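You operate a simulated robot arm through the tools that you are given. There is no shell and no other tool.

Carry out the task below with a simulated robot arm. There is one attempt and no reset: what you move stays moved.

## Task
Put things in order on the top of the door bench. At the end: the stubby brush from the top of the door bench stands where the green bar stood; the green bar from the top of the door bench stands where the banded block stood; the pine stamp stands where the stubby brush stood; the banded block from the top of the door bench is in the green olive tray; whatever was shut is shut again. Leave all else as you found it, and nothing knocked over.

Only the result counts: the job must be done as asked and must still hold three seconds after the hand-in. Knocking over, shifting, dropping, spilling or breaking anything else fails it.

## Robot
A 7-joint arm with a two-finger gripper, fixed in place. Base frame: the origin is at the foot of the arm, x ahead of it, y to its left, z up; the work surface is at about z = 0.88. Lengths are in m, angles in degrees, forces in N, time in s.
With the tool pointing down near the work surface it reaches from about 0.34 to 0.72 m from the base axis. Its first joint turns from -66.0 to 66.0 degrees. Payload 2.45 kg.
The TCP is the grasp point between the finger pads, 0.026 m short of the fingertips. In the tool frame z runs along the fingers and y along their closing line. The gripper opens to 0.096 m. The gripper's body begins 0.069 m behind the TCP.
Orientation is that of the tool frame in the base frame, as [roll, pitch, yaw] about the fixed x, y, z axes, in that order (R = Rz(yaw) Ry(pitch) Rx(roll)). With the fingers straight down and closing along the base's y, the tool's x points along the base's -x, its y along +y and its z along -z.

## Interface
- The arm moves only by the tool drive_tool. Its argument "moves" is a list of rows, each a list of 3 entries, a list of its own where there are three numbers: the shift along the base's x, y, z in units of 50 mm (1.0 is 50 mm), then the turn, a rotation vector about the base's x, y, z in units of 4 degrees (1.0 is 4 degrees), then the opening, from 0 (shut) to 1 (fully open). In form: [[[x, y, z], [wx, wy, wz], fingers], ...]. A call has 1 to 20 rows; each row shifts and turns the commanded pose from where the row before left it. A call with a number of a shift or a turn outside -1 to 1 is refused whole. Rows are played at 5 a second. More than 0.05 m and 8.6 degrees between two rows, or a gripper value outside its range, and nothing of the call is played. Where a pose cannot be reached the arm comes as near as it can. A force on the tool above 40 N (or 10 N above the force at the start of the call, whichever is more), or a blocked arm, ends the call early, and 0.2 s more pass. Each finger halts on what it meets, pressing with about 31 N; the grip force reading is that of the motor and also rises with nothing between the fingers. The clock runs only during rows and for 0.2 s after the last one: add rows that do not move to give the fingers time. It gives the time, the measured TCP pose, the force on the tool (base axes), the opening and the grip force at its end, in the units of the frame above (readings bear some noise), with the torque about the TCP (base axes, N m) and any sound that the robot's microphone picked up, and new pictures: "views" is both (left out), scene, wrist or none.
- Cameras (640 x 400 px; columns grow to the right, rows downward): "scene" is fixed at [0.1559, -0.3823, 1.4334]; the picture's right is [0.87, -0.49, 0.00], its down [-0.24, -0.42, -0.87] and it looks along [0.43, 0.76, -0.49] (base axes); focal length 339 px, centre (320, 200). "wrist" rides on the gripper at [0.082, 0.003, -0.098] in the tool frame; the picture's right is [-0.04, 1.00, 0.00], its down [-0.73, -0.03, -0.68] and it looks along [-0.68, -0.03, 0.73] (tool axes); focal length 256 px, centre (320, 200).
- probe_pixels(camera, pixels): for up to 12 pixels [column, row] of the newest picture of that camera ("zoom" is the newest enlarged one), the place [x, y, z] in the base frame of the surface seen there, good to about 0.002 m. It takes no simulated time.
- zoom(camera, box): a new picture of the part [left, top, right, bottom] of that camera's present view, enlarged. It takes no simulated time.
- hand_in(): hands the job in; it is judged then, once.

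Leave the gripper open and the arm clear of the work at the hand-in unless told otherwise.

The tools are called by a JSON object that holds its "op" and its "data". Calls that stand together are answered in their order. drive_tool: Moves the arm, as the interface text tells. Its arguments: {"type":"object","properties":{"moves":{"type":"array","items":{"type":"array"}},"views":{"type":"string","enum":["both","scene","wrist","none"]}},"required":["moves"]} The other tools are called the same way: probe_pixels (camera, pixels) gives the place of the surface under pixels of a picture; zoom (camera, box) takes an enlarged picture of a part of a camera's view; hand_in () hands the job in.

At the start:

```text
t: 0.0
position: [0.2748, 0.2378, 1.2005]
ee_rot: [180.0, -0.1, 180.0]
wrist_force: [0.0, 0.3, -0.8]
moment: [0.0, 0.01, -0.01]
opening: 0.096
grip_force: 0.1
```

scene: 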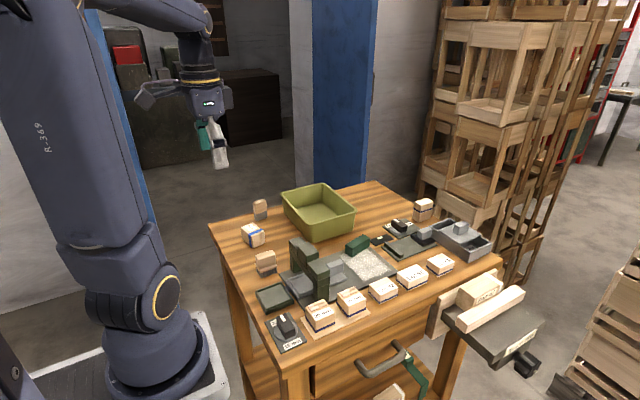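
wrist: 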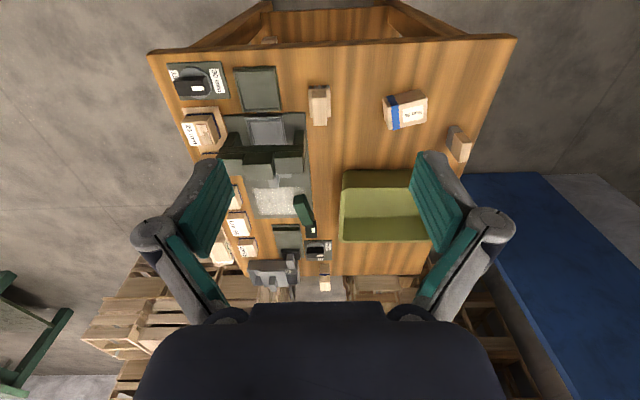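

I see a bench with a green tray, several small blocks and labelled boxes, and some switch-like things. I'll enlarge parts of the scene view to identify the objects.

{"op": "zoom", "data": {"camera": "scene", "box": [200, 170, 360, 270]}}

{"op": "zoom", "data": {"camera": "scene", "box": [340, 180, 500, 280]}}

{"op": "zoom", "data": {"camera": "scene", "box": [240, 250, 400, 350]}}

{"op": "zoom", "data": {"camera": "scene", "box": [300, 250, 540, 400]}}

```text
4.00 times, centred on (280, 220) of scene
```

zoom: 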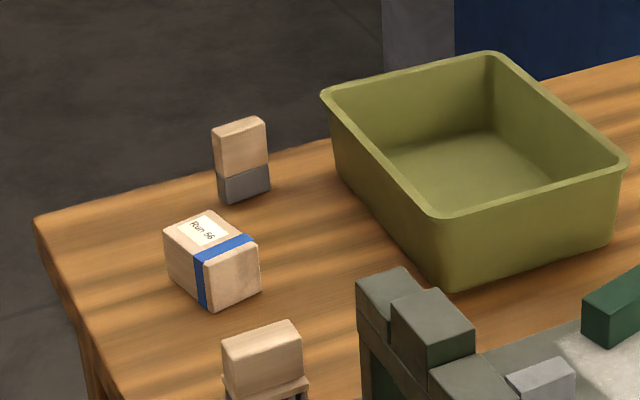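

```text
4.00 times, centred on (420, 230) of scene
```

zoom: 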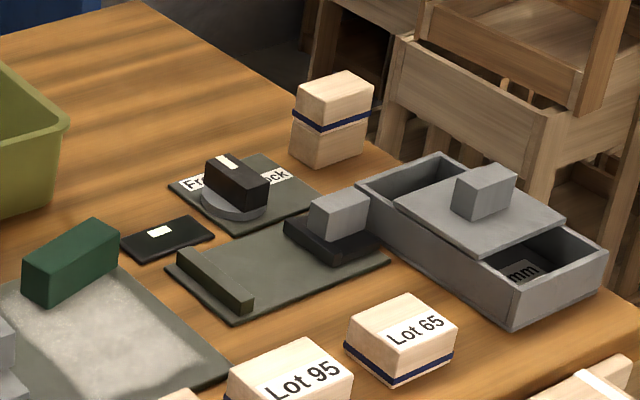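

```text
4.00 times, centred on (320, 300) of scene
```

zoom: 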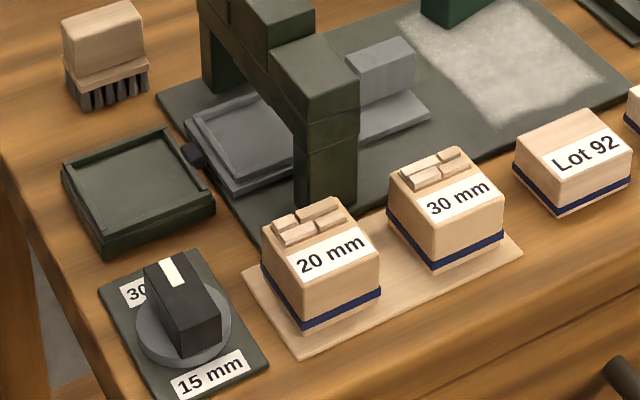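

```text
2.67 times, centred on (420, 325) of scene
```

zoom: 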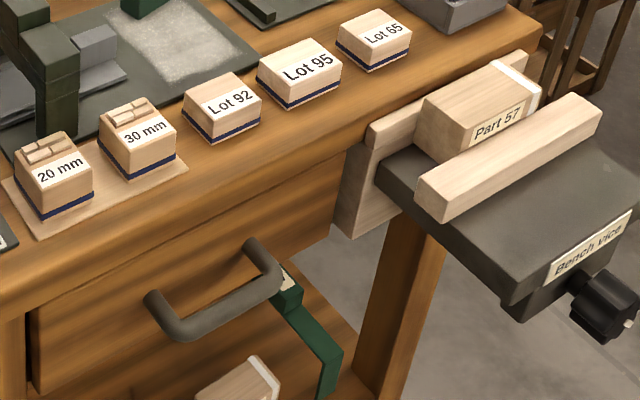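

I'll zoom closer on candidates: the pieces at (260,209), (253,235), (265,261), (423,209), the bar at (357,245), and the lower shelf near (390,392).

{"op": "zoom", "data": {"camera": "scene", "box": [232, 190, 296, 230]}}

{"op": "zoom", "data": {"camera": "scene", "box": [232, 235, 296, 275]}}

{"op": "zoom", "data": {"camera": "scene", "box": [390, 190, 454, 230]}}

{"op": "zoom", "data": {"camera": "scene", "box": [336, 330, 448, 400]}}

{"op": "zoom", "data": {"camera": "wrist", "box": [150, 40, 310, 140]}}

{"op": "zoom", "data": {"camera": "wrist", "box": [200, 190, 360, 290]}}

{"op": "zoom", "data": {"camera": "scene", "box": [230, 330, 342, 400]}}

{"op": "zoom", "data": {"camera": "wrist", "box": [300, 60, 500, 185]}}

```text
10.00 times, centred on (264, 210) of scene
```

zoom: 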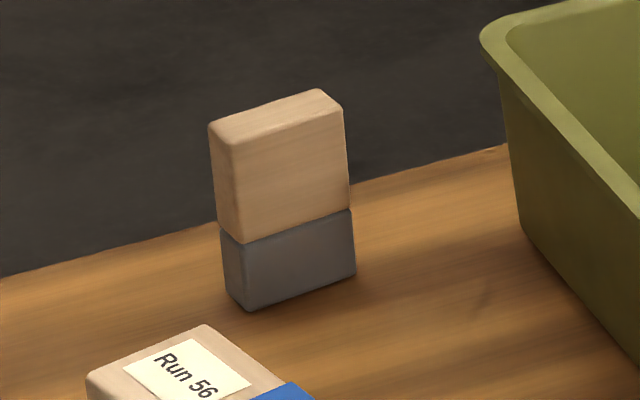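

```text
10.00 times, centred on (264, 255) of scene
```

zoom: 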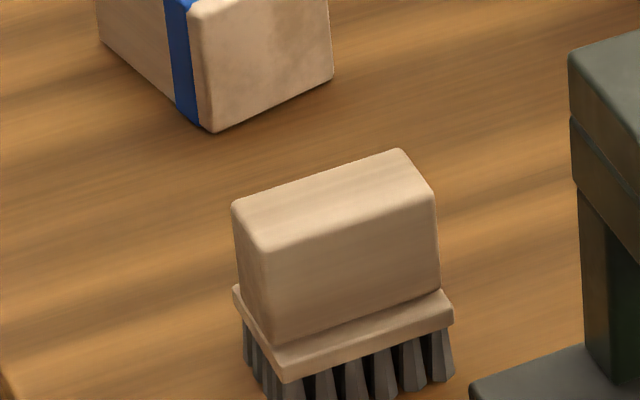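

```text
10.00 times, centred on (422, 210) of scene
```

zoom: 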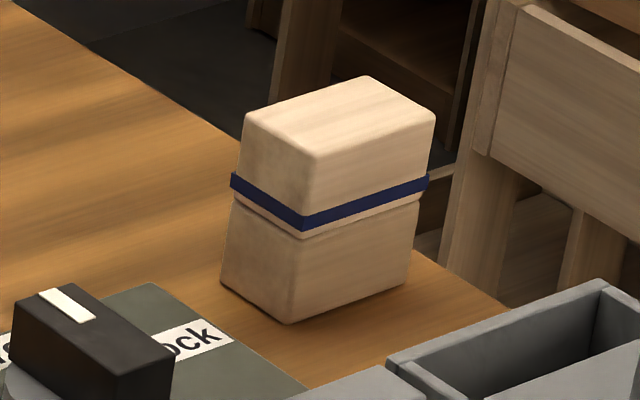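

```text
5.71 times, centred on (392, 365) of scene
```

zoom: 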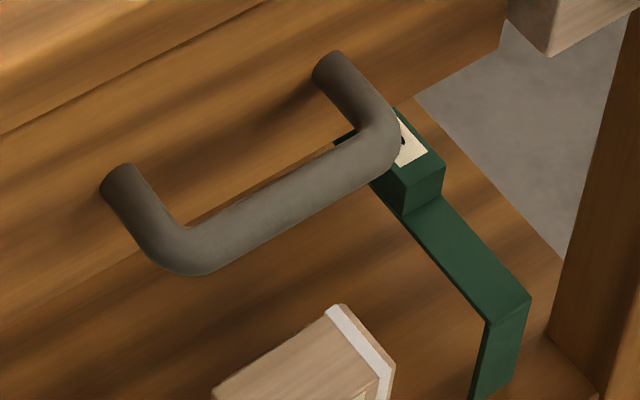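

```text
4.00 times, centred on (230, 90) of wrist
```

zoom: 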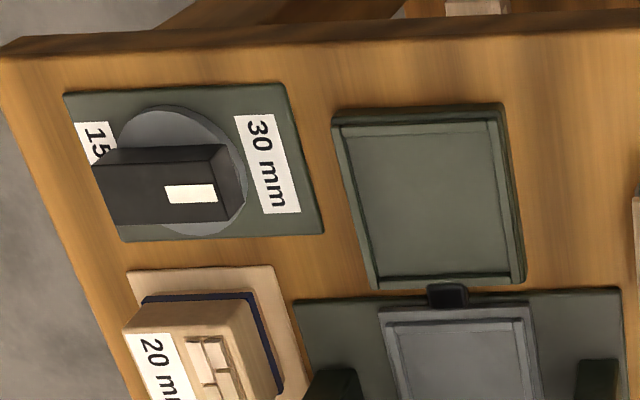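

```text
4.00 times, centred on (280, 240) of wrist
```

zoom: 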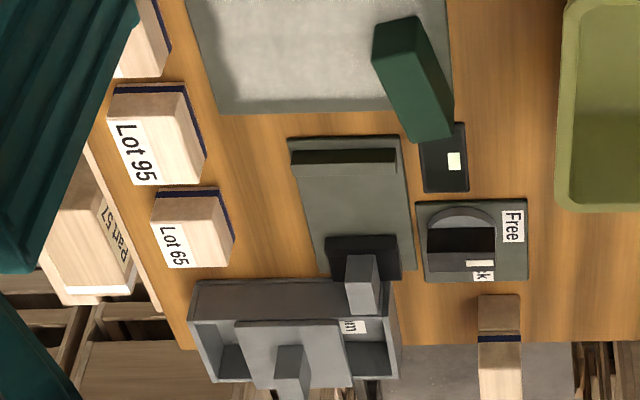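

```text
5.71 times, centred on (286, 365) of scene
```

zoom: 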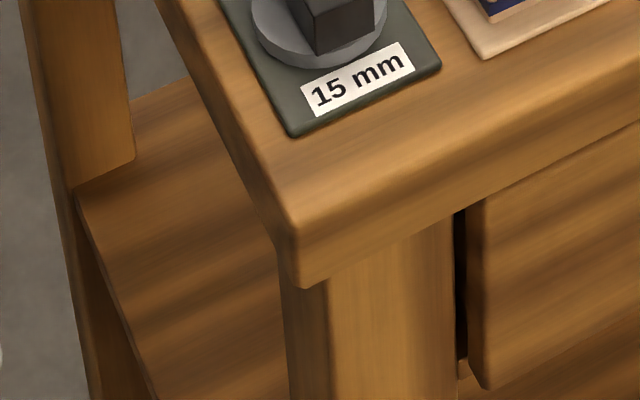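

```text
3.20 times, centred on (400, 122) of wrist
```

zoom: 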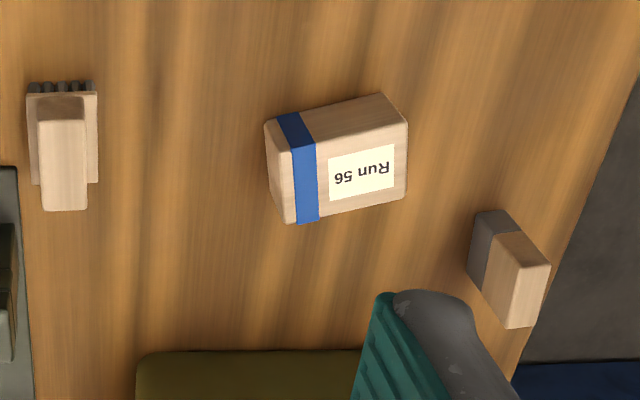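

The brush is at (265,261), and the blue-banded "Run 56" block is at (253,235). The stamp-like piece at (260,209) has a grey foot, and the green bar is at (357,245). I'll probe positions.

{"op": "probe_pixels", "data": {"camera": "scene", "pixels": [[260, 203], [262, 214], [252, 229], [258, 240], [265, 254], [268, 263], [358, 240], [352, 250], [424, 202], [424, 213], [225, 235], [490, 262]]}}

{"op": "probe_pixels", "data": {"camera": "scene", "pixels": [[320, 220], [320, 185], [354, 212], [284, 194], [319, 240], [385, 372], [345, 375], [390, 395], [290, 360], [370, 265], [385, 182], [480, 345]]}}

{"op": "probe_pixels", "data": {"camera": "wrist", "pixels": [[199, 85], [258, 88], [318, 95], [320, 118], [405, 112], [457, 146], [303, 215], [316, 250], [324, 284], [270, 135], [290, 160], [285, 5]]}}

```text
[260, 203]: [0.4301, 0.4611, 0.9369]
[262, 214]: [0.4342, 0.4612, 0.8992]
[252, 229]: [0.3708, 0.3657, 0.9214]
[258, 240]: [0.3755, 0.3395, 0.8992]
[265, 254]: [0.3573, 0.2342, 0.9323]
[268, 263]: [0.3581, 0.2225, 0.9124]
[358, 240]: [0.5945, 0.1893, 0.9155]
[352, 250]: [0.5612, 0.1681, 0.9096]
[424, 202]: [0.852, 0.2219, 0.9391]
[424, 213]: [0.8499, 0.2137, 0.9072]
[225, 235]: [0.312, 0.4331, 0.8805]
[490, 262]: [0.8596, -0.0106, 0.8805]
```

```text
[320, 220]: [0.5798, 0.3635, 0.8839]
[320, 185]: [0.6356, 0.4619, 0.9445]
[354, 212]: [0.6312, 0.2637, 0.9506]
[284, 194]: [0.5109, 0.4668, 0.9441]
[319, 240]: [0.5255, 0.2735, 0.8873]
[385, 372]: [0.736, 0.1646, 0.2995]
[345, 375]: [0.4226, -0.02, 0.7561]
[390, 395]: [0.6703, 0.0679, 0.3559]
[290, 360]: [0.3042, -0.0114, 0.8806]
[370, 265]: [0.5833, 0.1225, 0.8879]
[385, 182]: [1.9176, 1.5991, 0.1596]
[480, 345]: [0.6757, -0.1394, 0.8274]
```

```text
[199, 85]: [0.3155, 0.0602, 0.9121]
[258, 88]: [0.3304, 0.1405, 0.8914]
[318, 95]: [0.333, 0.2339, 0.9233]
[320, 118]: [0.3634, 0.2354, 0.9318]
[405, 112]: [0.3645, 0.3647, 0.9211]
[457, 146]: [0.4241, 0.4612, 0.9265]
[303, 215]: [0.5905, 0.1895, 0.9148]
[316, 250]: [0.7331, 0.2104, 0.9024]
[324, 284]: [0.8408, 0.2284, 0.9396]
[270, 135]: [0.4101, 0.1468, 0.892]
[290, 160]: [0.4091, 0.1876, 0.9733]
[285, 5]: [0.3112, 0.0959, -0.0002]
```

The brush, Run 56 block, green bar and grey-footed stamp are all within reach. The two-part block at x=0.85 is not. Before acting I want to view the bench front, drawer and shelf, so I'll swing the arm high and turn the wrist camera toward +y.

{"op": "drive_tool", "data": {"moves": [[[0, -0.5, 0], [0, 0, 1], 1], [[0, -0.5, 0], [0, 0, 1], 1], [[0.15, -0.5, 0], [0, 0, 1], 1], [[0.15, -0.5, 0], [0, 0, 1], 1], [[0.15, -0.5, 0], [0, 0, 1], 1], [[0.15, -0.5, 0], [0, 0, 1], 1], [[0.15, -0.5, 0], [0, 0, 1], 1], [[0.15, -0.5, 0], [0, 0, 1], 1], [[0.15, -0.5, 0], [0, 0, 1], 1], [[0.15, -0.5, 0], [0, 0, 1], 1], [[0.15, -0.5, 0], [0, 0, 1], 1], [[0.15, -0.5, 0], [0, 0, 1], 1], [[0.15, -0.5, 0], [0, 0, 1], 1], [[0.15, -0.5, 0], [0, 0, 1], 1], [[0.15, -0.5, 0], [0, 0, 1], 1], [[0, -0.5, 0], [0, 0, 1], 1], [[0, -0.5, 0], [0, 0, 1], 1], [[0, -0.5, 0], [0, 0, 1], 1], [[0, -0.5, 0], [0, 0, 1], 1], [[0, -0.5, 0], [0, 0, 1], 1]]}}

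```text
t: 4.2
position: [0.3709, -0.262, 1.2003]
ee_rot: [179.9, 0.0, -99.9]
wrist_force: [0.4, -0.6, 0.1]
moment: [0.0, -0.04, -0.02]
opening: 0.0959
grip_force: 0.1
```

scene: 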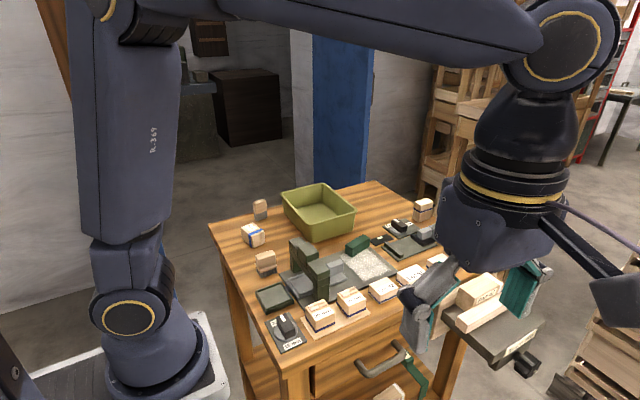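
wrist: 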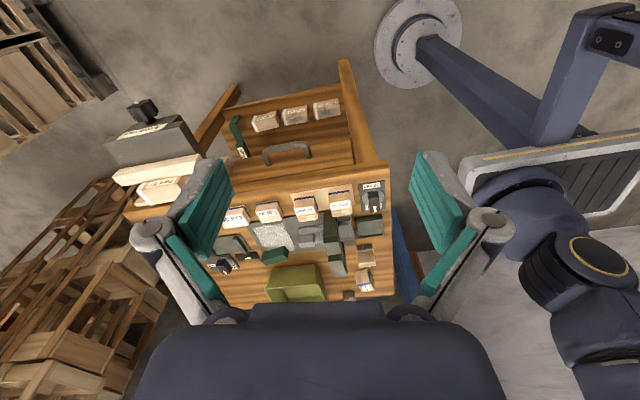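

I see the shelf, with three labelled blocks, a green bracket and the handle. I'll zoom in there.

{"op": "zoom", "data": {"camera": "wrist", "box": [200, 80, 392, 200]}}

{"op": "zoom", "data": {"camera": "wrist", "box": [220, 180, 400, 300]}}

{"op": "zoom", "data": {"camera": "wrist", "box": [90, 90, 218, 210]}}

{"op": "probe_pixels", "data": {"camera": "wrist", "pixels": [[287, 145], [265, 157], [308, 155], [265, 122], [295, 115], [327, 107], [238, 135], [300, 172], [240, 178], [350, 165], [300, 130], [155, 190]]}}

```text
3.33 times, centred on (296, 140) of wrist
```

zoom: 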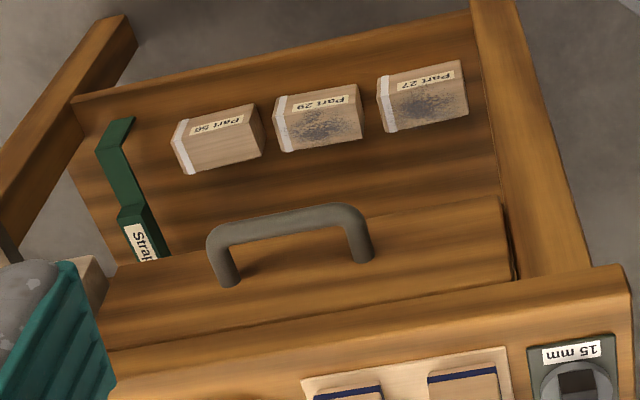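

```text
3.33 times, centred on (310, 240) of wrist
```

zoom: 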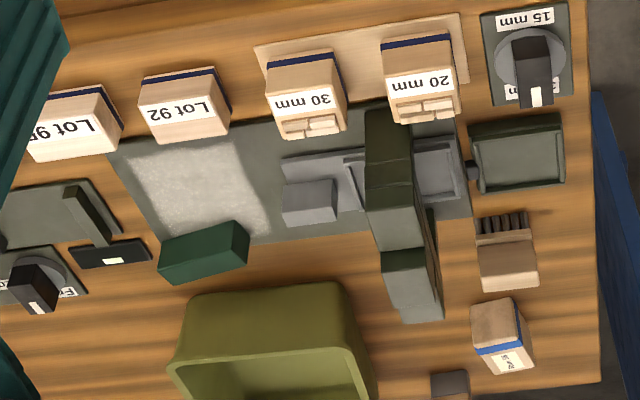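

```text
3.33 times, centred on (154, 150) of wrist
```

zoom: 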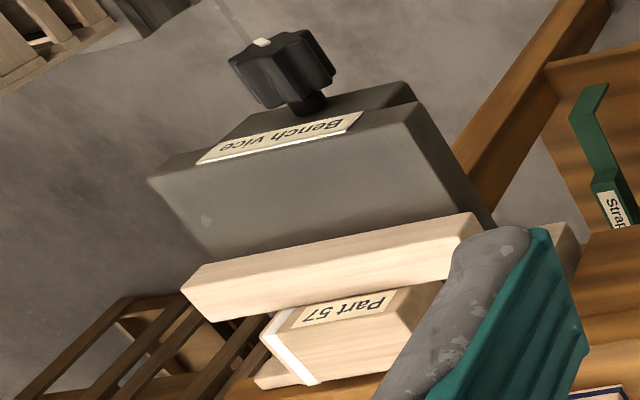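

```text
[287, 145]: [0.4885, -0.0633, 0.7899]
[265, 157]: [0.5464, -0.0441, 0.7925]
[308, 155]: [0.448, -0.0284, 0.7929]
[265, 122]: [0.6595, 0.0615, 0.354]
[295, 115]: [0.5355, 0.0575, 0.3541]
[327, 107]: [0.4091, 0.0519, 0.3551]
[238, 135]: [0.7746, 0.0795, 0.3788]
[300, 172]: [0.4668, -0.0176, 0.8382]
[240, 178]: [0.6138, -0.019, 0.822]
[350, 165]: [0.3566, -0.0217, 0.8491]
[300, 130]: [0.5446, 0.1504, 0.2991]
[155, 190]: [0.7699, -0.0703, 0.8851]
```

The lower shelf holds Part 27/29/58 blocks and a "Strap" piece, and the vice holds Part 57. Under the top there's a drawer with a bar handle at about (0.49, -0.063, 0.79). The task doesn't say where the pine stamp is, and something may be shut away. So I'll open the drawer gently to check. First I'll turn the tool back so it closes along y and move near the handle.

{"op": "drive_tool", "data": {"moves": [[[0.119, 0.06, -0.2], [0, 0, -1], 1], [[0.119, 0.06, -0.2], [0, 0, -1], 1], [[0.119, 0.06, -0.2], [0, 0, -1], 1], [[0.119, 0.06, -0.2], [0, 0, -1], 1], [[0.119, 0.06, -0.2], [0, 0, -1], 1], [[0.119, 0.06, -0.2], [0, 0, -1], 1], [[0.119, 0.06, -0.2], [0, 0, -1], 1], [[0.119, 0.06, -0.2], [0, 0, -1], 1], [[0.119, 0.06, -0.2], [0, 0, -1], 1], [[0.119, 0.06, -0.2], [0, 0, -1], 1], [[0.119, 0.06, -0.2], [0, 0, -1], 1], [[0.119, 0.06, -0.2], [0, 0, -1], 1], [[0.119, 0.06, -0.2], [0, 0, -1], 1], [[0.119, 0.06, -0.2], [0, 0, -1], 1], [[0.119, 0.06, -0.2], [0, 0, -1], 1], [[0.119, 0.06, -0.2], [0, 0, -1], 1], [[0.119, 0.06, -0.2], [0, 0, -1], 1], [[0.119, 0.06, -0.2], [0, 0, -1], 1], [[0.119, 0.06, -0.2], [0, 0, -1], 1], [[0.119, 0.06, -0.2], [0, 0, -1], 1]]}}

```text
t: 8.4
position: [0.4891, -0.2006, 1.002]
ee_rot: [179.9, 0.0, 179.9]
wrist_force: [0.3, -0.3, -0.1]
moment: [0.01, -0.02, -0.01]
opening: 0.096
grip_force: 0.2
```

scene: 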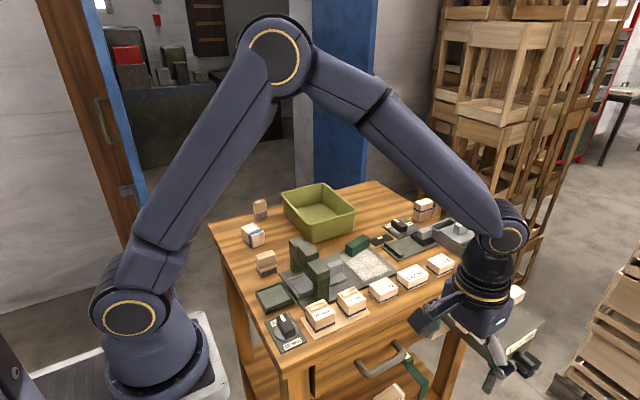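
wrist: 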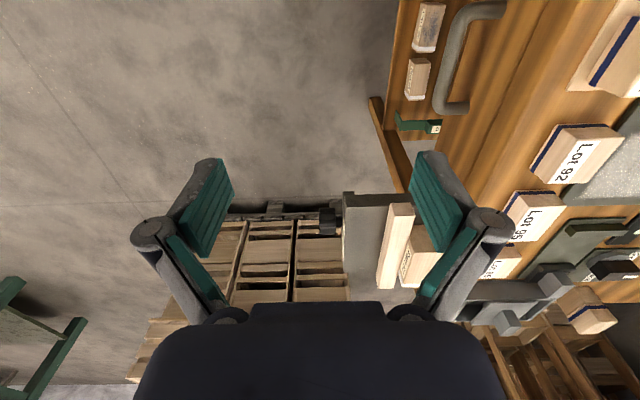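

The handle is visible at (470,50) in the wrist view and (385,360) in the scene view. I'll probe it.

{"op": "probe_pixels", "data": {"camera": "wrist", "pixels": [[450, 60], [442, 90], [456, 108], [470, 10], [443, 100], [468, 104], [490, 60], [530, 60], [440, 62], [459, 62]]}}

{"op": "zoom", "data": {"camera": "wrist", "box": [390, 0, 550, 140]}}

{"op": "probe_pixels", "data": {"camera": "scene", "pixels": [[365, 376], [380, 374], [395, 364], [405, 356], [398, 346], [362, 366], [330, 380], [345, 350], [420, 310]]}}

```text
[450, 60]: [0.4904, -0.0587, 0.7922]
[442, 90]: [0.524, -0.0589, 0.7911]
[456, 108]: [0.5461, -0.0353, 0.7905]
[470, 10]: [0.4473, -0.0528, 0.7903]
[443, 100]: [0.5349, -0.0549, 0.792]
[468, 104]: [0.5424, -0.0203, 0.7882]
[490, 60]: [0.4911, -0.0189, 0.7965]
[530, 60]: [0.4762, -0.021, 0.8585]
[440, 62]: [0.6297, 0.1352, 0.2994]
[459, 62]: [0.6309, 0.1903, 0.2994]
```

```text
2.86 times, centred on (470, 70) of wrist
```

zoom: 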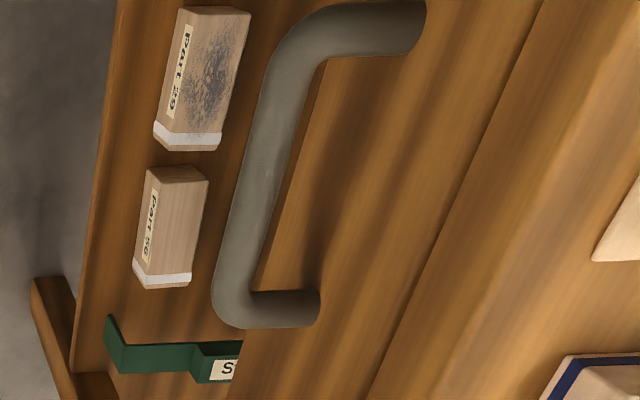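

```text
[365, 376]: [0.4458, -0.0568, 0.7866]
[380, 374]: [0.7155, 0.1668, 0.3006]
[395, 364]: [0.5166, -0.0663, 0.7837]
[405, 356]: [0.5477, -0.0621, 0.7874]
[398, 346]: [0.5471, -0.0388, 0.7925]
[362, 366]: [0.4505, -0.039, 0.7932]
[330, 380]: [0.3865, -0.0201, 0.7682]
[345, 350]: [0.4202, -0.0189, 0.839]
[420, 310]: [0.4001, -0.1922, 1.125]
```

The bar centre is at y≈-0.058, z≈0.785, and the panel is at y≈-0.02. I'll hook the inner finger behind the bar from above, with the opening at 0.06, keeping the TCP at y≈-0.075 so the gripper body clears the bench edge.

{"op": "drive_tool", "data": {"moves": [[[0.03, 0.628, 0], [0, 0, 0], 0.625], [[0.03, 0.628, 0], [0, 0, 0], 0.625], [[0.03, 0.628, 0], [0, 0, 0], 0.625], [[0.03, 0.628, 0], [0, 0, 0], 0.625], [[0, 0, -0.6], [0, 0, 0], 0.625], [[0, 0, -0.6], [0, 0, 0], 0.625], [[0, 0, -0.6], [0, 0, 0], 0.625], [[0, 0, -0.6], [0, 0, 0], 0.625], [[0, 0, -0.4], [0, 0, 0], 0.625], [[0, 0, 0], [0, 0, 0], 0.625]]}}

```text
t: 10.6
position: [0.4946, -0.0733, 0.8585]
ee_rot: [-179.9, 0.0, 179.9]
wrist_force: [-0.8, 0.0, 0.0]
moment: [0.02, 0.0, 0.0]
opening: 0.0601
grip_force: 0.0
```

scene: 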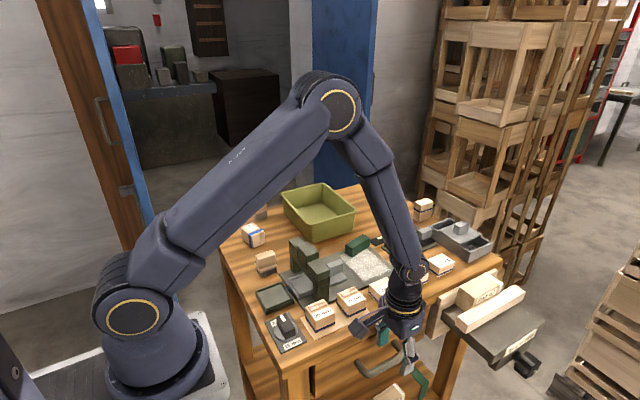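
wrist: 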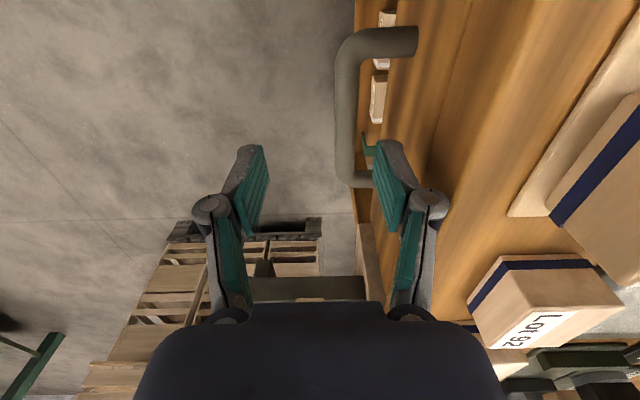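

All is clear. I'll lower gently another 60 mm beside the bar.

{"op": "drive_tool", "data": {"moves": [[[0, -0.02, -0.3], [0, 0, 0], 0.625], [[0, 0, -0.3], [0, 0, 0], 0.625], [[0, 0, -0.3], [0, 0, 0], 0.625], [[0, 0, -0.3], [0, 0, 0], 0.625], [[0, 0, 0], [0, 0, 0], 0.625]]}}

```text
t: 11.8
position: [0.4967, -0.0753, 0.7978]
ee_rot: [180.0, 0.0, -180.0]
wrist_force: [0.0, 0.2, 1.0]
moment: [-0.02, -0.01, 0.01]
opening: 0.0603
grip_force: 0.2
```

scene: 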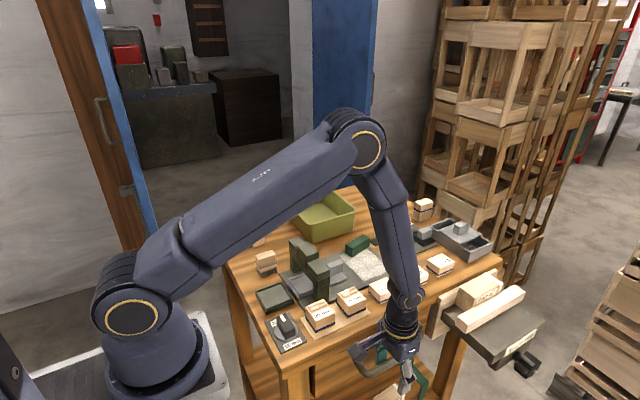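
wrist: 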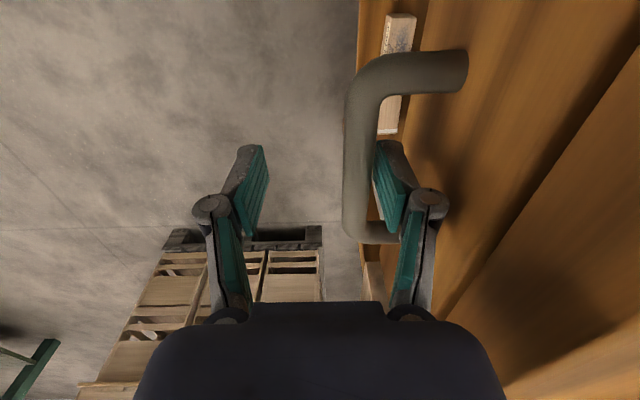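

The finger is behind the bar with no force. I'll pull slowly toward -y.

{"op": "drive_tool", "data": {"moves": [[[0, -0.1, 0], [0, 0, 0], 0.625], [[0, -0.1, 0], [0, 0, 0], 0.625], [[0, -0.1, 0], [0, 0, 0], 0.625], [[0, -0.1, 0], [0, 0, 0], 0.625], [[0, -0.1, 0], [0, 0, 0], 0.625], [[0, -0.1, 0], [0, 0, 0], 0.625], [[0, -0.1, 0], [0, 0, 0], 0.625], [[0, -0.1, 0], [0, 0, 0], 0.625], [[0, -0.1, 0], [0, 0, 0], 0.625], [[0, -0.1, 0], [0, 0, 0], 0.625]]}}

```text
t: 14.0
position: [0.4946, -0.127, 0.801]
ee_rot: [180.0, 0.0, -180.0]
wrist_force: [0.3, -0.6, -0.4]
moment: [-0.05, -0.03, 0.01]
opening: 0.0602
grip_force: 0.0
```

scene: 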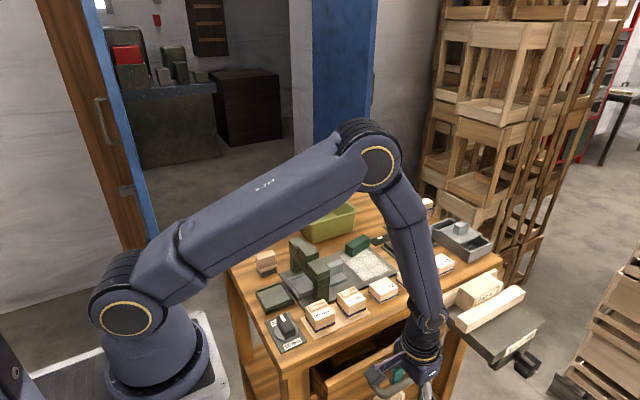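
wrist: 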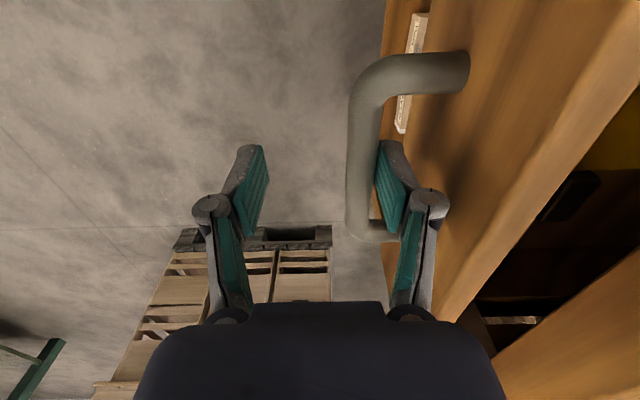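

The drawer opens easily. I'll pull about 100 mm more.

{"op": "drive_tool", "data": {"moves": [[[0, -0.1, 0], [0, 0, 0], 0.625], [[0, -0.1, 0], [0, 0, 0], 0.625], [[0, -0.1, 0], [0, 0, 0], 0.625], [[0, -0.1, 0], [0, 0, 0], 0.625], [[0, -0.1, 0], [0, 0, 0], 0.625], [[0, -0.1, 0], [0, 0, 0], 0.625], [[0, -0.1, 0], [0, 0, 0], 0.625], [[0, -0.1, 0], [0, 0, 0], 0.625], [[0, -0.1, 0], [0, 0, 0], 0.625], [[0, -0.1, 0], [0, 0, 0], 0.625], [[0, -0.1, 0], [0, 0, 0], 0.625], [[0, -0.1, 0], [0, 0, 0], 0.625], [[0, -0.1, 0], [0, 0, 0], 0.625], [[0, -0.1, 0], [0, 0, 0], 0.625], [[0, -0.1, 0], [0, 0, 0], 0.625], [[0, -0.1, 0], [0, 0, 0], 0.625], [[0, -0.1, 0], [0, 0, 0], 0.625], [[0, -0.1, 0], [0, 0, 0], 0.625], [[0, -0.1, 0], [0, 0, 0], 0.625], [[0, -0.1, 0], [0, 0, 0], 0.625]]}}

```text
t: 18.2
position: [0.4951, -0.2266, 0.8009]
ee_rot: [-179.9, 0.0, -180.0]
wrist_force: [-0.3, 0.5, -0.6]
moment: [0.05, 0.0, 0.0]
opening: 0.0605
grip_force: 1.0
```

scene: 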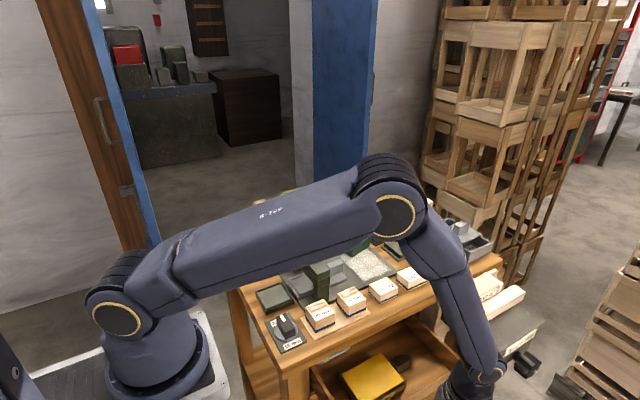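
wrist: 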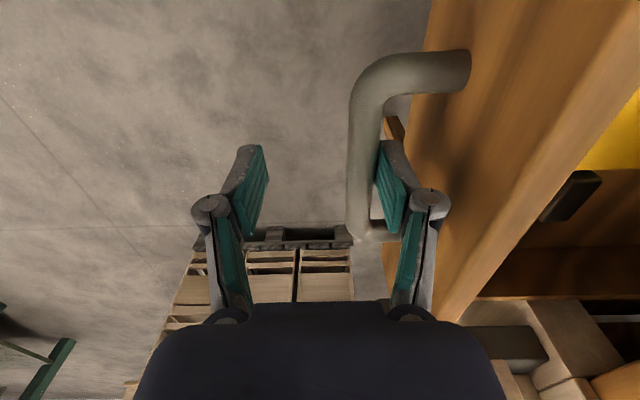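

The drawer is open about 150 mm and shows a yellow item and a dark item. I'll zoom in.

{"op": "zoom", "data": {"camera": "scene", "box": [300, 310, 444, 400]}}

{"op": "probe_pixels", "data": {"camera": "scene", "pixels": [[368, 375], [375, 390], [345, 378], [400, 362], [420, 360], [430, 365], [350, 350], [440, 340]]}}

```text
4.44 times, centred on (372, 355) of scene
```

zoom: 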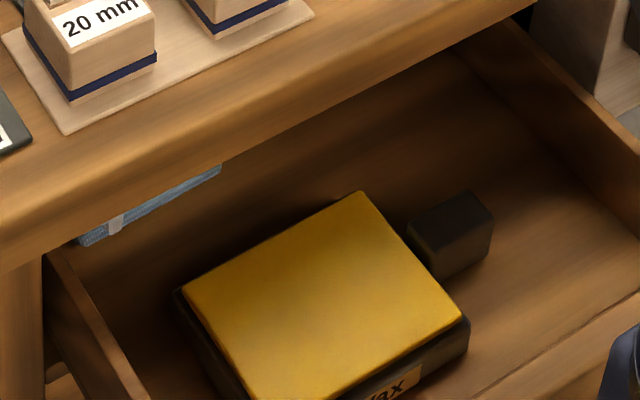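

```text
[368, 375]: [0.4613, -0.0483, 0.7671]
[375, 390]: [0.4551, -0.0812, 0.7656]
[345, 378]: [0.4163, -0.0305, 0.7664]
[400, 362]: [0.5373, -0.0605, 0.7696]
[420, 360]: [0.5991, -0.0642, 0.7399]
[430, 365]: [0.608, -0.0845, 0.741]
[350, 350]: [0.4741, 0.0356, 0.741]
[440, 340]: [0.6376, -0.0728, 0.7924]
```

The drawer holds a tin marked "...Wax", a dark block, and something blue further back, but no stamp so far. I'll pull another 60 mm to see the rest.

{"op": "drive_tool", "data": {"moves": [[[0, -0.1, 0], [0, 0, 0], 0.625], [[0, -0.1, 0], [0, 0, 0], 0.625], [[0, -0.1, 0], [0, 0, 0], 0.625], [[0, -0.1, 0], [0, 0, 0], 0.625], [[0, -0.1, 0], [0, 0, 0], 0.625], [[0, -0.1, 0], [0, 0, 0], 0.625], [[0, -0.1, 0], [0, 0, 0], 0.625], [[0, -0.1, 0], [0, 0, 0], 0.625], [[0, -0.1, 0], [0, 0, 0], 0.625], [[0, -0.1, 0], [0, 0, 0], 0.625], [[0, -0.1, 0], [0, 0, 0], 0.625], [[0, -0.1, 0], [0, 0, 0], 0.625]]}}

{"op": "zoom", "data": {"camera": "scene", "box": [300, 310, 444, 400]}}

```text
t: 20.8
position: [0.4958, -0.2876, 0.801]
ee_rot: [179.9, 0.0, 180.0]
wrist_force: [-0.3, 0.3, -0.1]
moment: [0.0, 0.0, 0.01]
opening: 0.0603
grip_force: 0.3
```

scene: 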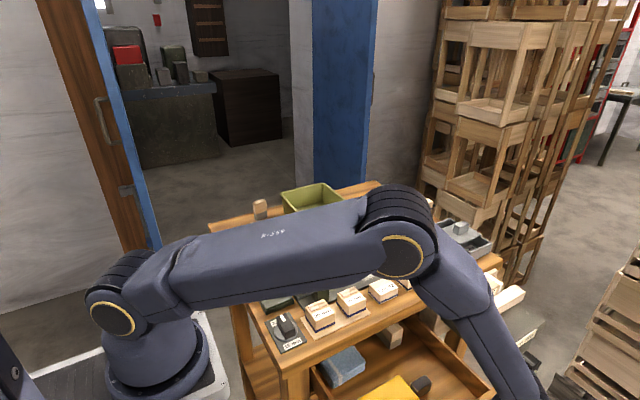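
wrist: 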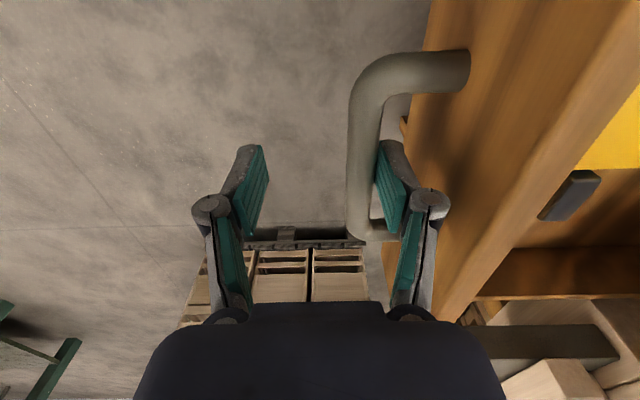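

```text
4.44 times, centred on (372, 355) of scene
```

zoom: 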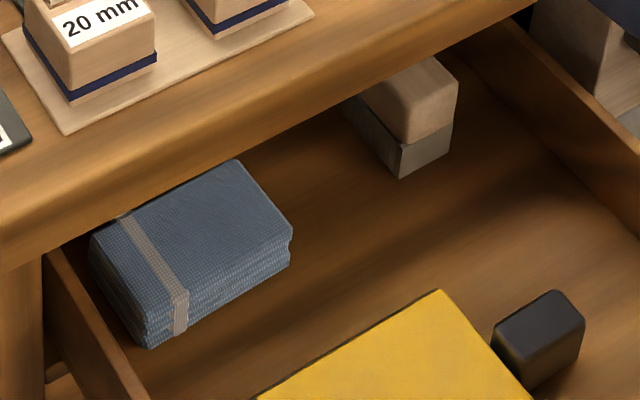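

The drawer also holds a pine piece with a grey foot at the back. I need to compare it with the one on top. I'll pull the drawer about 50 mm more.

{"op": "drive_tool", "data": {"moves": [[[0, -0.1, 0], [0, 0, 0], 0.625], [[0, -0.1, 0], [0, 0, 0], 0.625], [[0, -0.1, 0], [0, 0, 0], 0.625], [[0, -0.1, 0], [0, 0, 0], 0.625], [[0, -0.1, 0], [0, 0, 0], 0.625], [[0, -0.1, 0], [0, 0, 0], 0.625], [[0, -0.1, 0], [0, 0, 0], 0.625], [[0, -0.1, 0], [0, 0, 0], 0.625]]}}

{"op": "zoom", "data": {"camera": "scene", "box": [300, 310, 444, 400]}}

```text
t: 22.6
position: [0.4971, -0.3276, 0.8002]
ee_rot: [-179.8, 0.0, 180.0]
wrist_force: [1.6, 1.1, -0.1]
moment: [0.06, 0.0, 0.0]
opening: 0.0604
grip_force: 0.5
```

scene: 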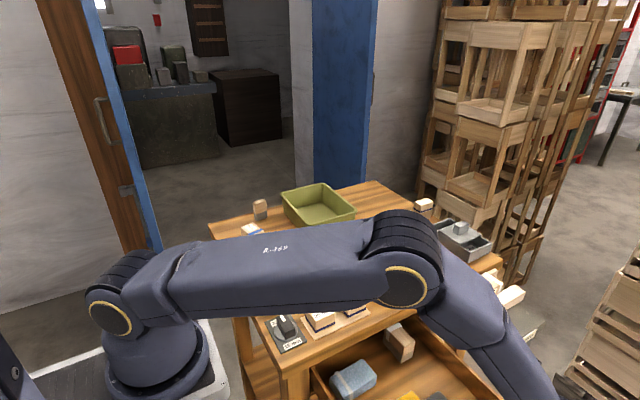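
wrist: 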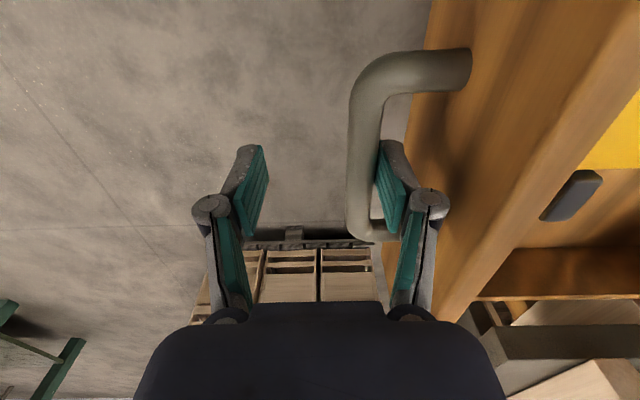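

```text
4.44 times, centred on (372, 355) of scene
```

zoom: 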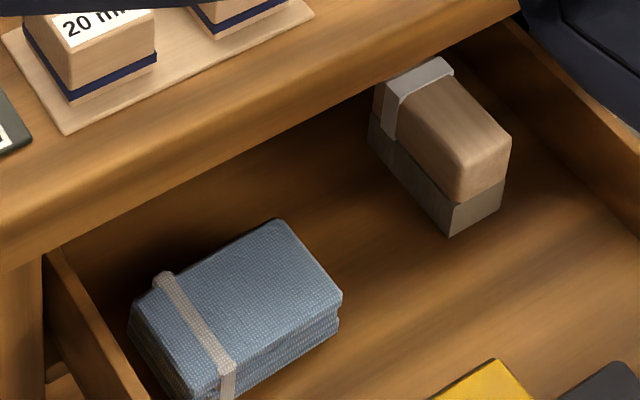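

The drawer piece carries a grey strap over it, so it looks like a sanding block alongside the cloth and wax tin. I'll raise the tool off the handle and look into the drawer and at the bench top with the wrist camera.

{"op": "drive_tool", "data": {"moves": [[[0, 0.1, 0], [0, 0, 0], 0.625], [[0, 0, 0.5], [0, 0, 0], 0.625], [[0, 0, 0.5], [0, 0, 0], 0.625], [[0, 0, 0.5], [0, 0, 0], 0.8], [[0, -0.3, 0.5], [0, 0, 1], 1], [[0, -0.3, 0.5], [0, 0, 1], 1], [[0, -0.3, 0.5], [0, 0, 1], 1], [[0, -0.3, 0.5], [0, 0, 1], 1], [[0, -0.3, 0.5], [0, 0, 1], 1], [[0, -0.3, 0.2], [0, 0, 1], 1], [[0, 0, 0], [0, 0, 1], 1], [[0, 0, 0], [0, 0, 1], 1], [[0, 0, 0], [0, 0, 1], 1], [[0, 0, 0], [0, 0, 1], 1], [[0, 0, 0], [0, 0, 1], 1], [[0, 0, 0], [0, 0, 1], 1], [[0, 0, 0], [0, 0, 1], 1], [[0, 0, 0], [0, 0, 1], 1], [[0, 0, 0], [0, 0, 1], 1], [[0, 0, 0], [0, 0, 1], 1]]}}

```text
t: 26.8
position: [0.4948, -0.4124, 1.0102]
ee_rot: [-179.9, -0.1, -115.8]
wrist_force: [-0.7, 0.4, 0.4]
moment: [-0.02, -0.01, 0.01]
opening: 0.096
grip_force: 0.1
```

scene: 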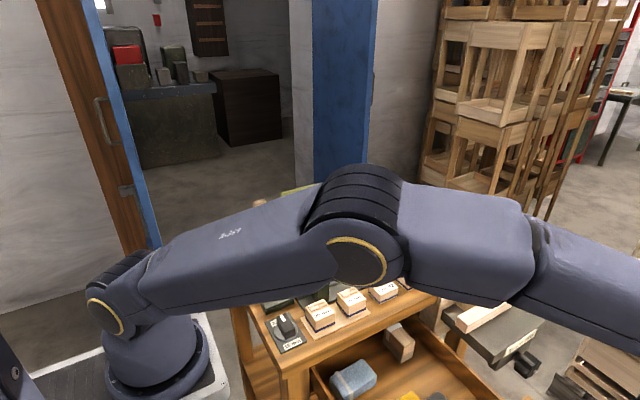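
wrist: 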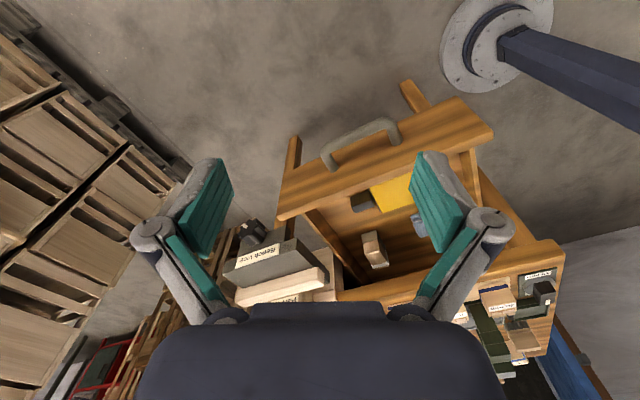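

{"op": "zoom", "data": {"camera": "wrist", "box": [300, 120, 492, 320]}}

{"op": "probe_pixels", "data": {"camera": "wrist", "pixels": [[372, 245], [376, 262], [360, 200], [395, 195], [330, 235], [365, 275], [400, 260], [380, 285], [420, 225]]}}

```text
2.00 times, centred on (396, 220) of wrist
```

zoom: 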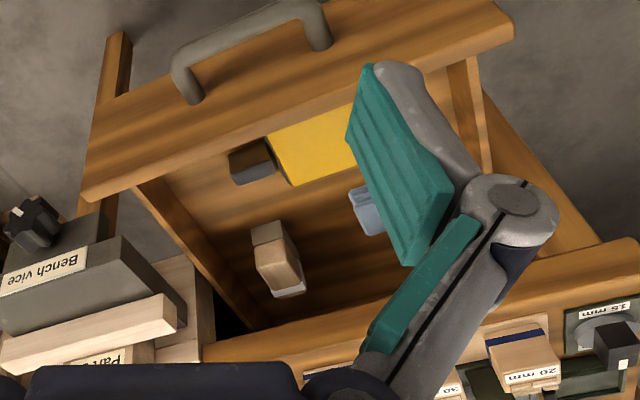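

```text
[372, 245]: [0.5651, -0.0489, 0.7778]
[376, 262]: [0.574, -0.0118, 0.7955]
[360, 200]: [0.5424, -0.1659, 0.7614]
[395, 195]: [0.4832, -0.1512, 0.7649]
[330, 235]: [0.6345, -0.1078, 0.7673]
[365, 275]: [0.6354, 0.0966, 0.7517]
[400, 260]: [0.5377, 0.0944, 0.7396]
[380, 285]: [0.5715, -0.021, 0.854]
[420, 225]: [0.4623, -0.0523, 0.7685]
```

I can see the drawer floor to y≈0.09. I'll tilt the camera up to look deeper under the bench top.

{"op": "drive_tool", "data": {"moves": [[[-0.1, 0, 0], [0, 0, 1], 1], [[-0.1, 0, 0], [0, 0, 1], 1], [[-0.1, 0, 0], [0, 0, 1], 1], [[-0.1, 0, 0], [0, 0, 1], 1], [[-0.1, 0, 0], [0, 0, 1], 1], [[-0.1, 0, 0], [0, 0, 1], 1], [[0, 0, -0.2], [1, 0, 0], 1], [[0, 0, -0.2], [1, 0, 0], 1], [[0, 0, -0.2], [1, 0, 0], 1], [[0, 0, -0.2], [1, 0, 0], 1], [[0, 0, 0], [1, 0, 0], 1], [[0, 0, 0], [1, 0, 0], 1]]}}

{"op": "zoom", "data": {"camera": "wrist", "box": [200, 150, 440, 310]}}

```text
t: 29.4
position: [0.4653, -0.4117, 0.9718]
ee_rot: [179.1, 24.1, -92.3]
wrist_force: [0.0, -0.2, 0.4]
moment: [-0.03, 0.01, -0.02]
opening: 0.0959
grip_force: 0.0
```

scene: 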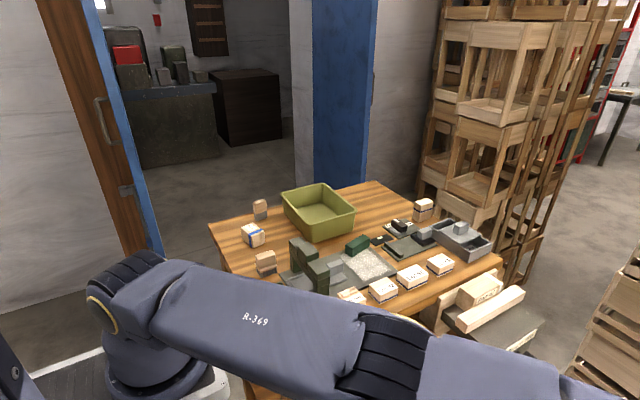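
wrist: 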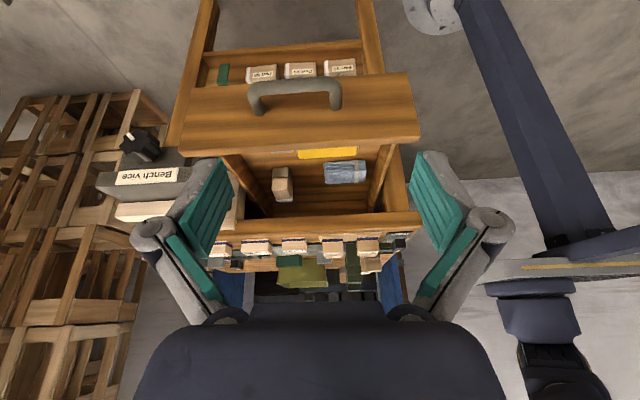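

```text
2.50 times, centred on (320, 230) of wrist
```

zoom: 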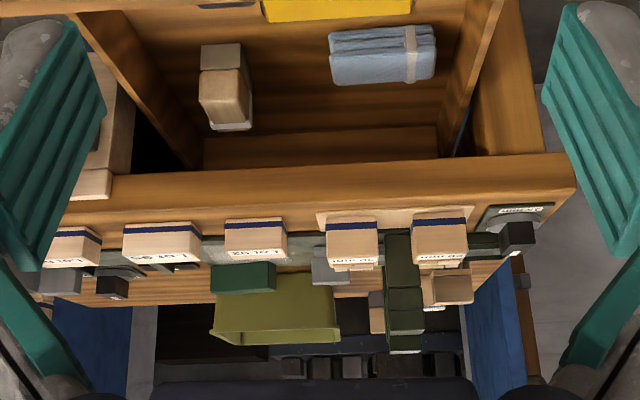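

The whole drawer is visible: a strapped block, a cloth, a wax tin and a dark block. I'll look at the strapped block closely.

{"op": "zoom", "data": {"camera": "wrist", "box": [260, 155, 308, 210]}}

{"op": "zoom", "data": {"camera": "wrist", "box": [280, 140, 380, 200]}}

{"op": "zoom", "data": {"camera": "scene", "box": [236, 190, 284, 220]}}

{"op": "probe_pixels", "data": {"camera": "wrist", "pixels": [[282, 173], [282, 190], [276, 180], [290, 180], [292, 195], [276, 170], [289, 170]]}}

```text
7.27 times, centred on (284, 182) of wrist
```

zoom: 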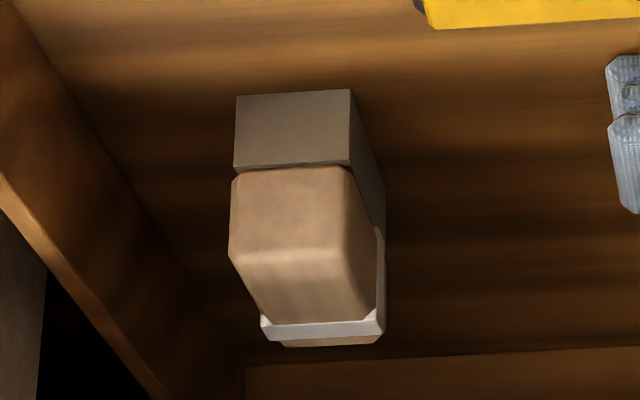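

```text
6.40 times, centred on (330, 170) of wrist
```

zoom: 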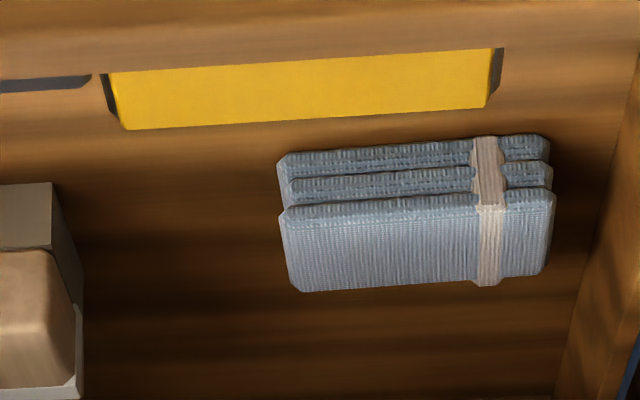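

```text
13.33 times, centred on (260, 205) of scene
```

zoom: 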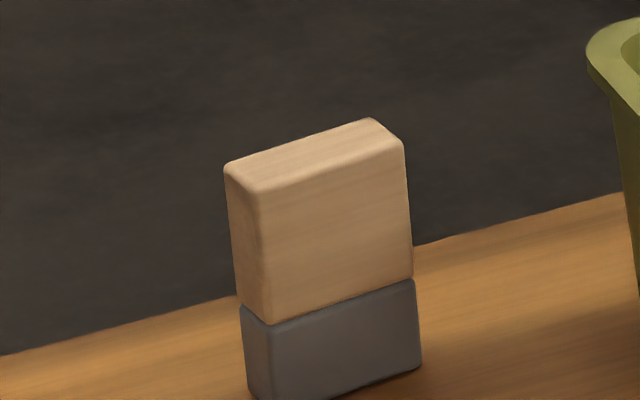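

```text
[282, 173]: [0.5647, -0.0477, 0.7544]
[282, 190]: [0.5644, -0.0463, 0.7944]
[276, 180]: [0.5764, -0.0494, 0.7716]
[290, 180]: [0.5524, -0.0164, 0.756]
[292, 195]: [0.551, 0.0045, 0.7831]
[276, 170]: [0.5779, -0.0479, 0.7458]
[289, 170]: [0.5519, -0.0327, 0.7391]
```

The drawer's contents are a strapped sanding block, cloth and wax tin, which are finishing tools and not a stamp. The plain pine piece with the rubber foot on the bench top at (0.43, 0.46) must be the pine stamp. I'll close the drawer: level the tool with yaw about -90, come down in front of the bar, and then push gently.

{"op": "drive_tool", "data": {"moves": [[[0.1, 0.138, 0], [-1, 0, 0.1], 0.625], [[0.1, 0.138, 0], [-1, 0, 0.1], 0.625], [[0.1, 0.138, 0], [-1, 0, 0.1], 0.625], [[0.1, 0.138, 0], [-1, 0, 0.1], 0.625], [[0.1, 0.138, 0], [-1, 0, 0.05], 0.625], [[0.1, 0.138, 0], [-1, 0, 0], 0.625], [[0, 0, -0.4], [0, 0, 0], 0.625], [[0, 0, -0.4], [0, 0, 0], 0.625], [[0, 0, -0.4], [0, 0, 0], 0.625], [[0, 0, -0.4], [0, 0, 0], 0.625], [[0, 0, 0], [0, 0, 0], 0.625]]}}

```text
t: 31.8
position: [0.4977, -0.3713, 0.8893]
ee_rot: [179.6, 0.0, -90.2]
wrist_force: [-0.2, -0.2, -0.3]
moment: [0.0, 0.03, -0.01]
opening: 0.0601
grip_force: 0.1
```

scene: 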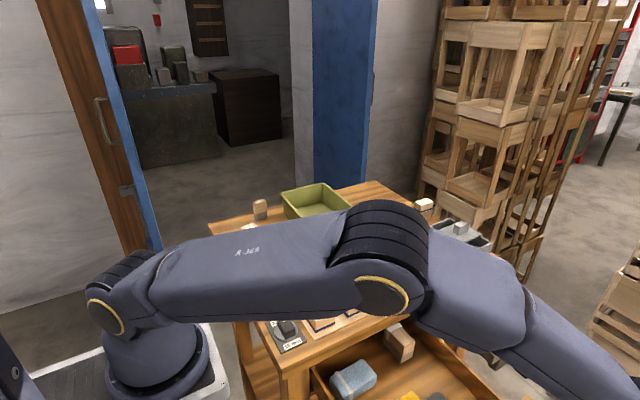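
wrist: 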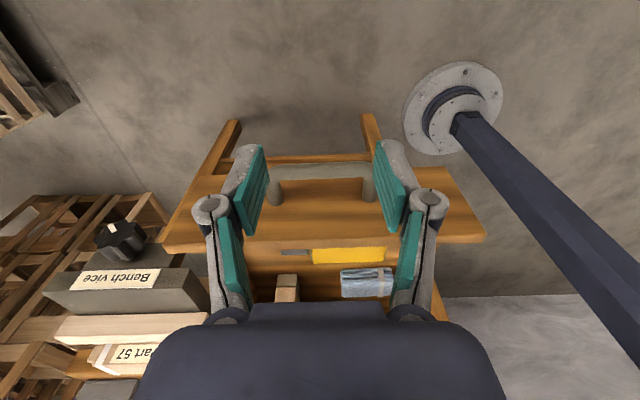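

{"op": "probe_pixels", "data": {"camera": "wrist", "pixels": [[320, 175], [320, 168], [275, 190], [365, 185], [320, 205], [320, 235]]}}

```text
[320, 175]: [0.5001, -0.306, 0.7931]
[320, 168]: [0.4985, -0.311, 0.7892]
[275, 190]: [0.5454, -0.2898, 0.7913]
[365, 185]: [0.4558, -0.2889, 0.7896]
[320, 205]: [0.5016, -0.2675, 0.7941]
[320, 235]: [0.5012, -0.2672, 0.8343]
```

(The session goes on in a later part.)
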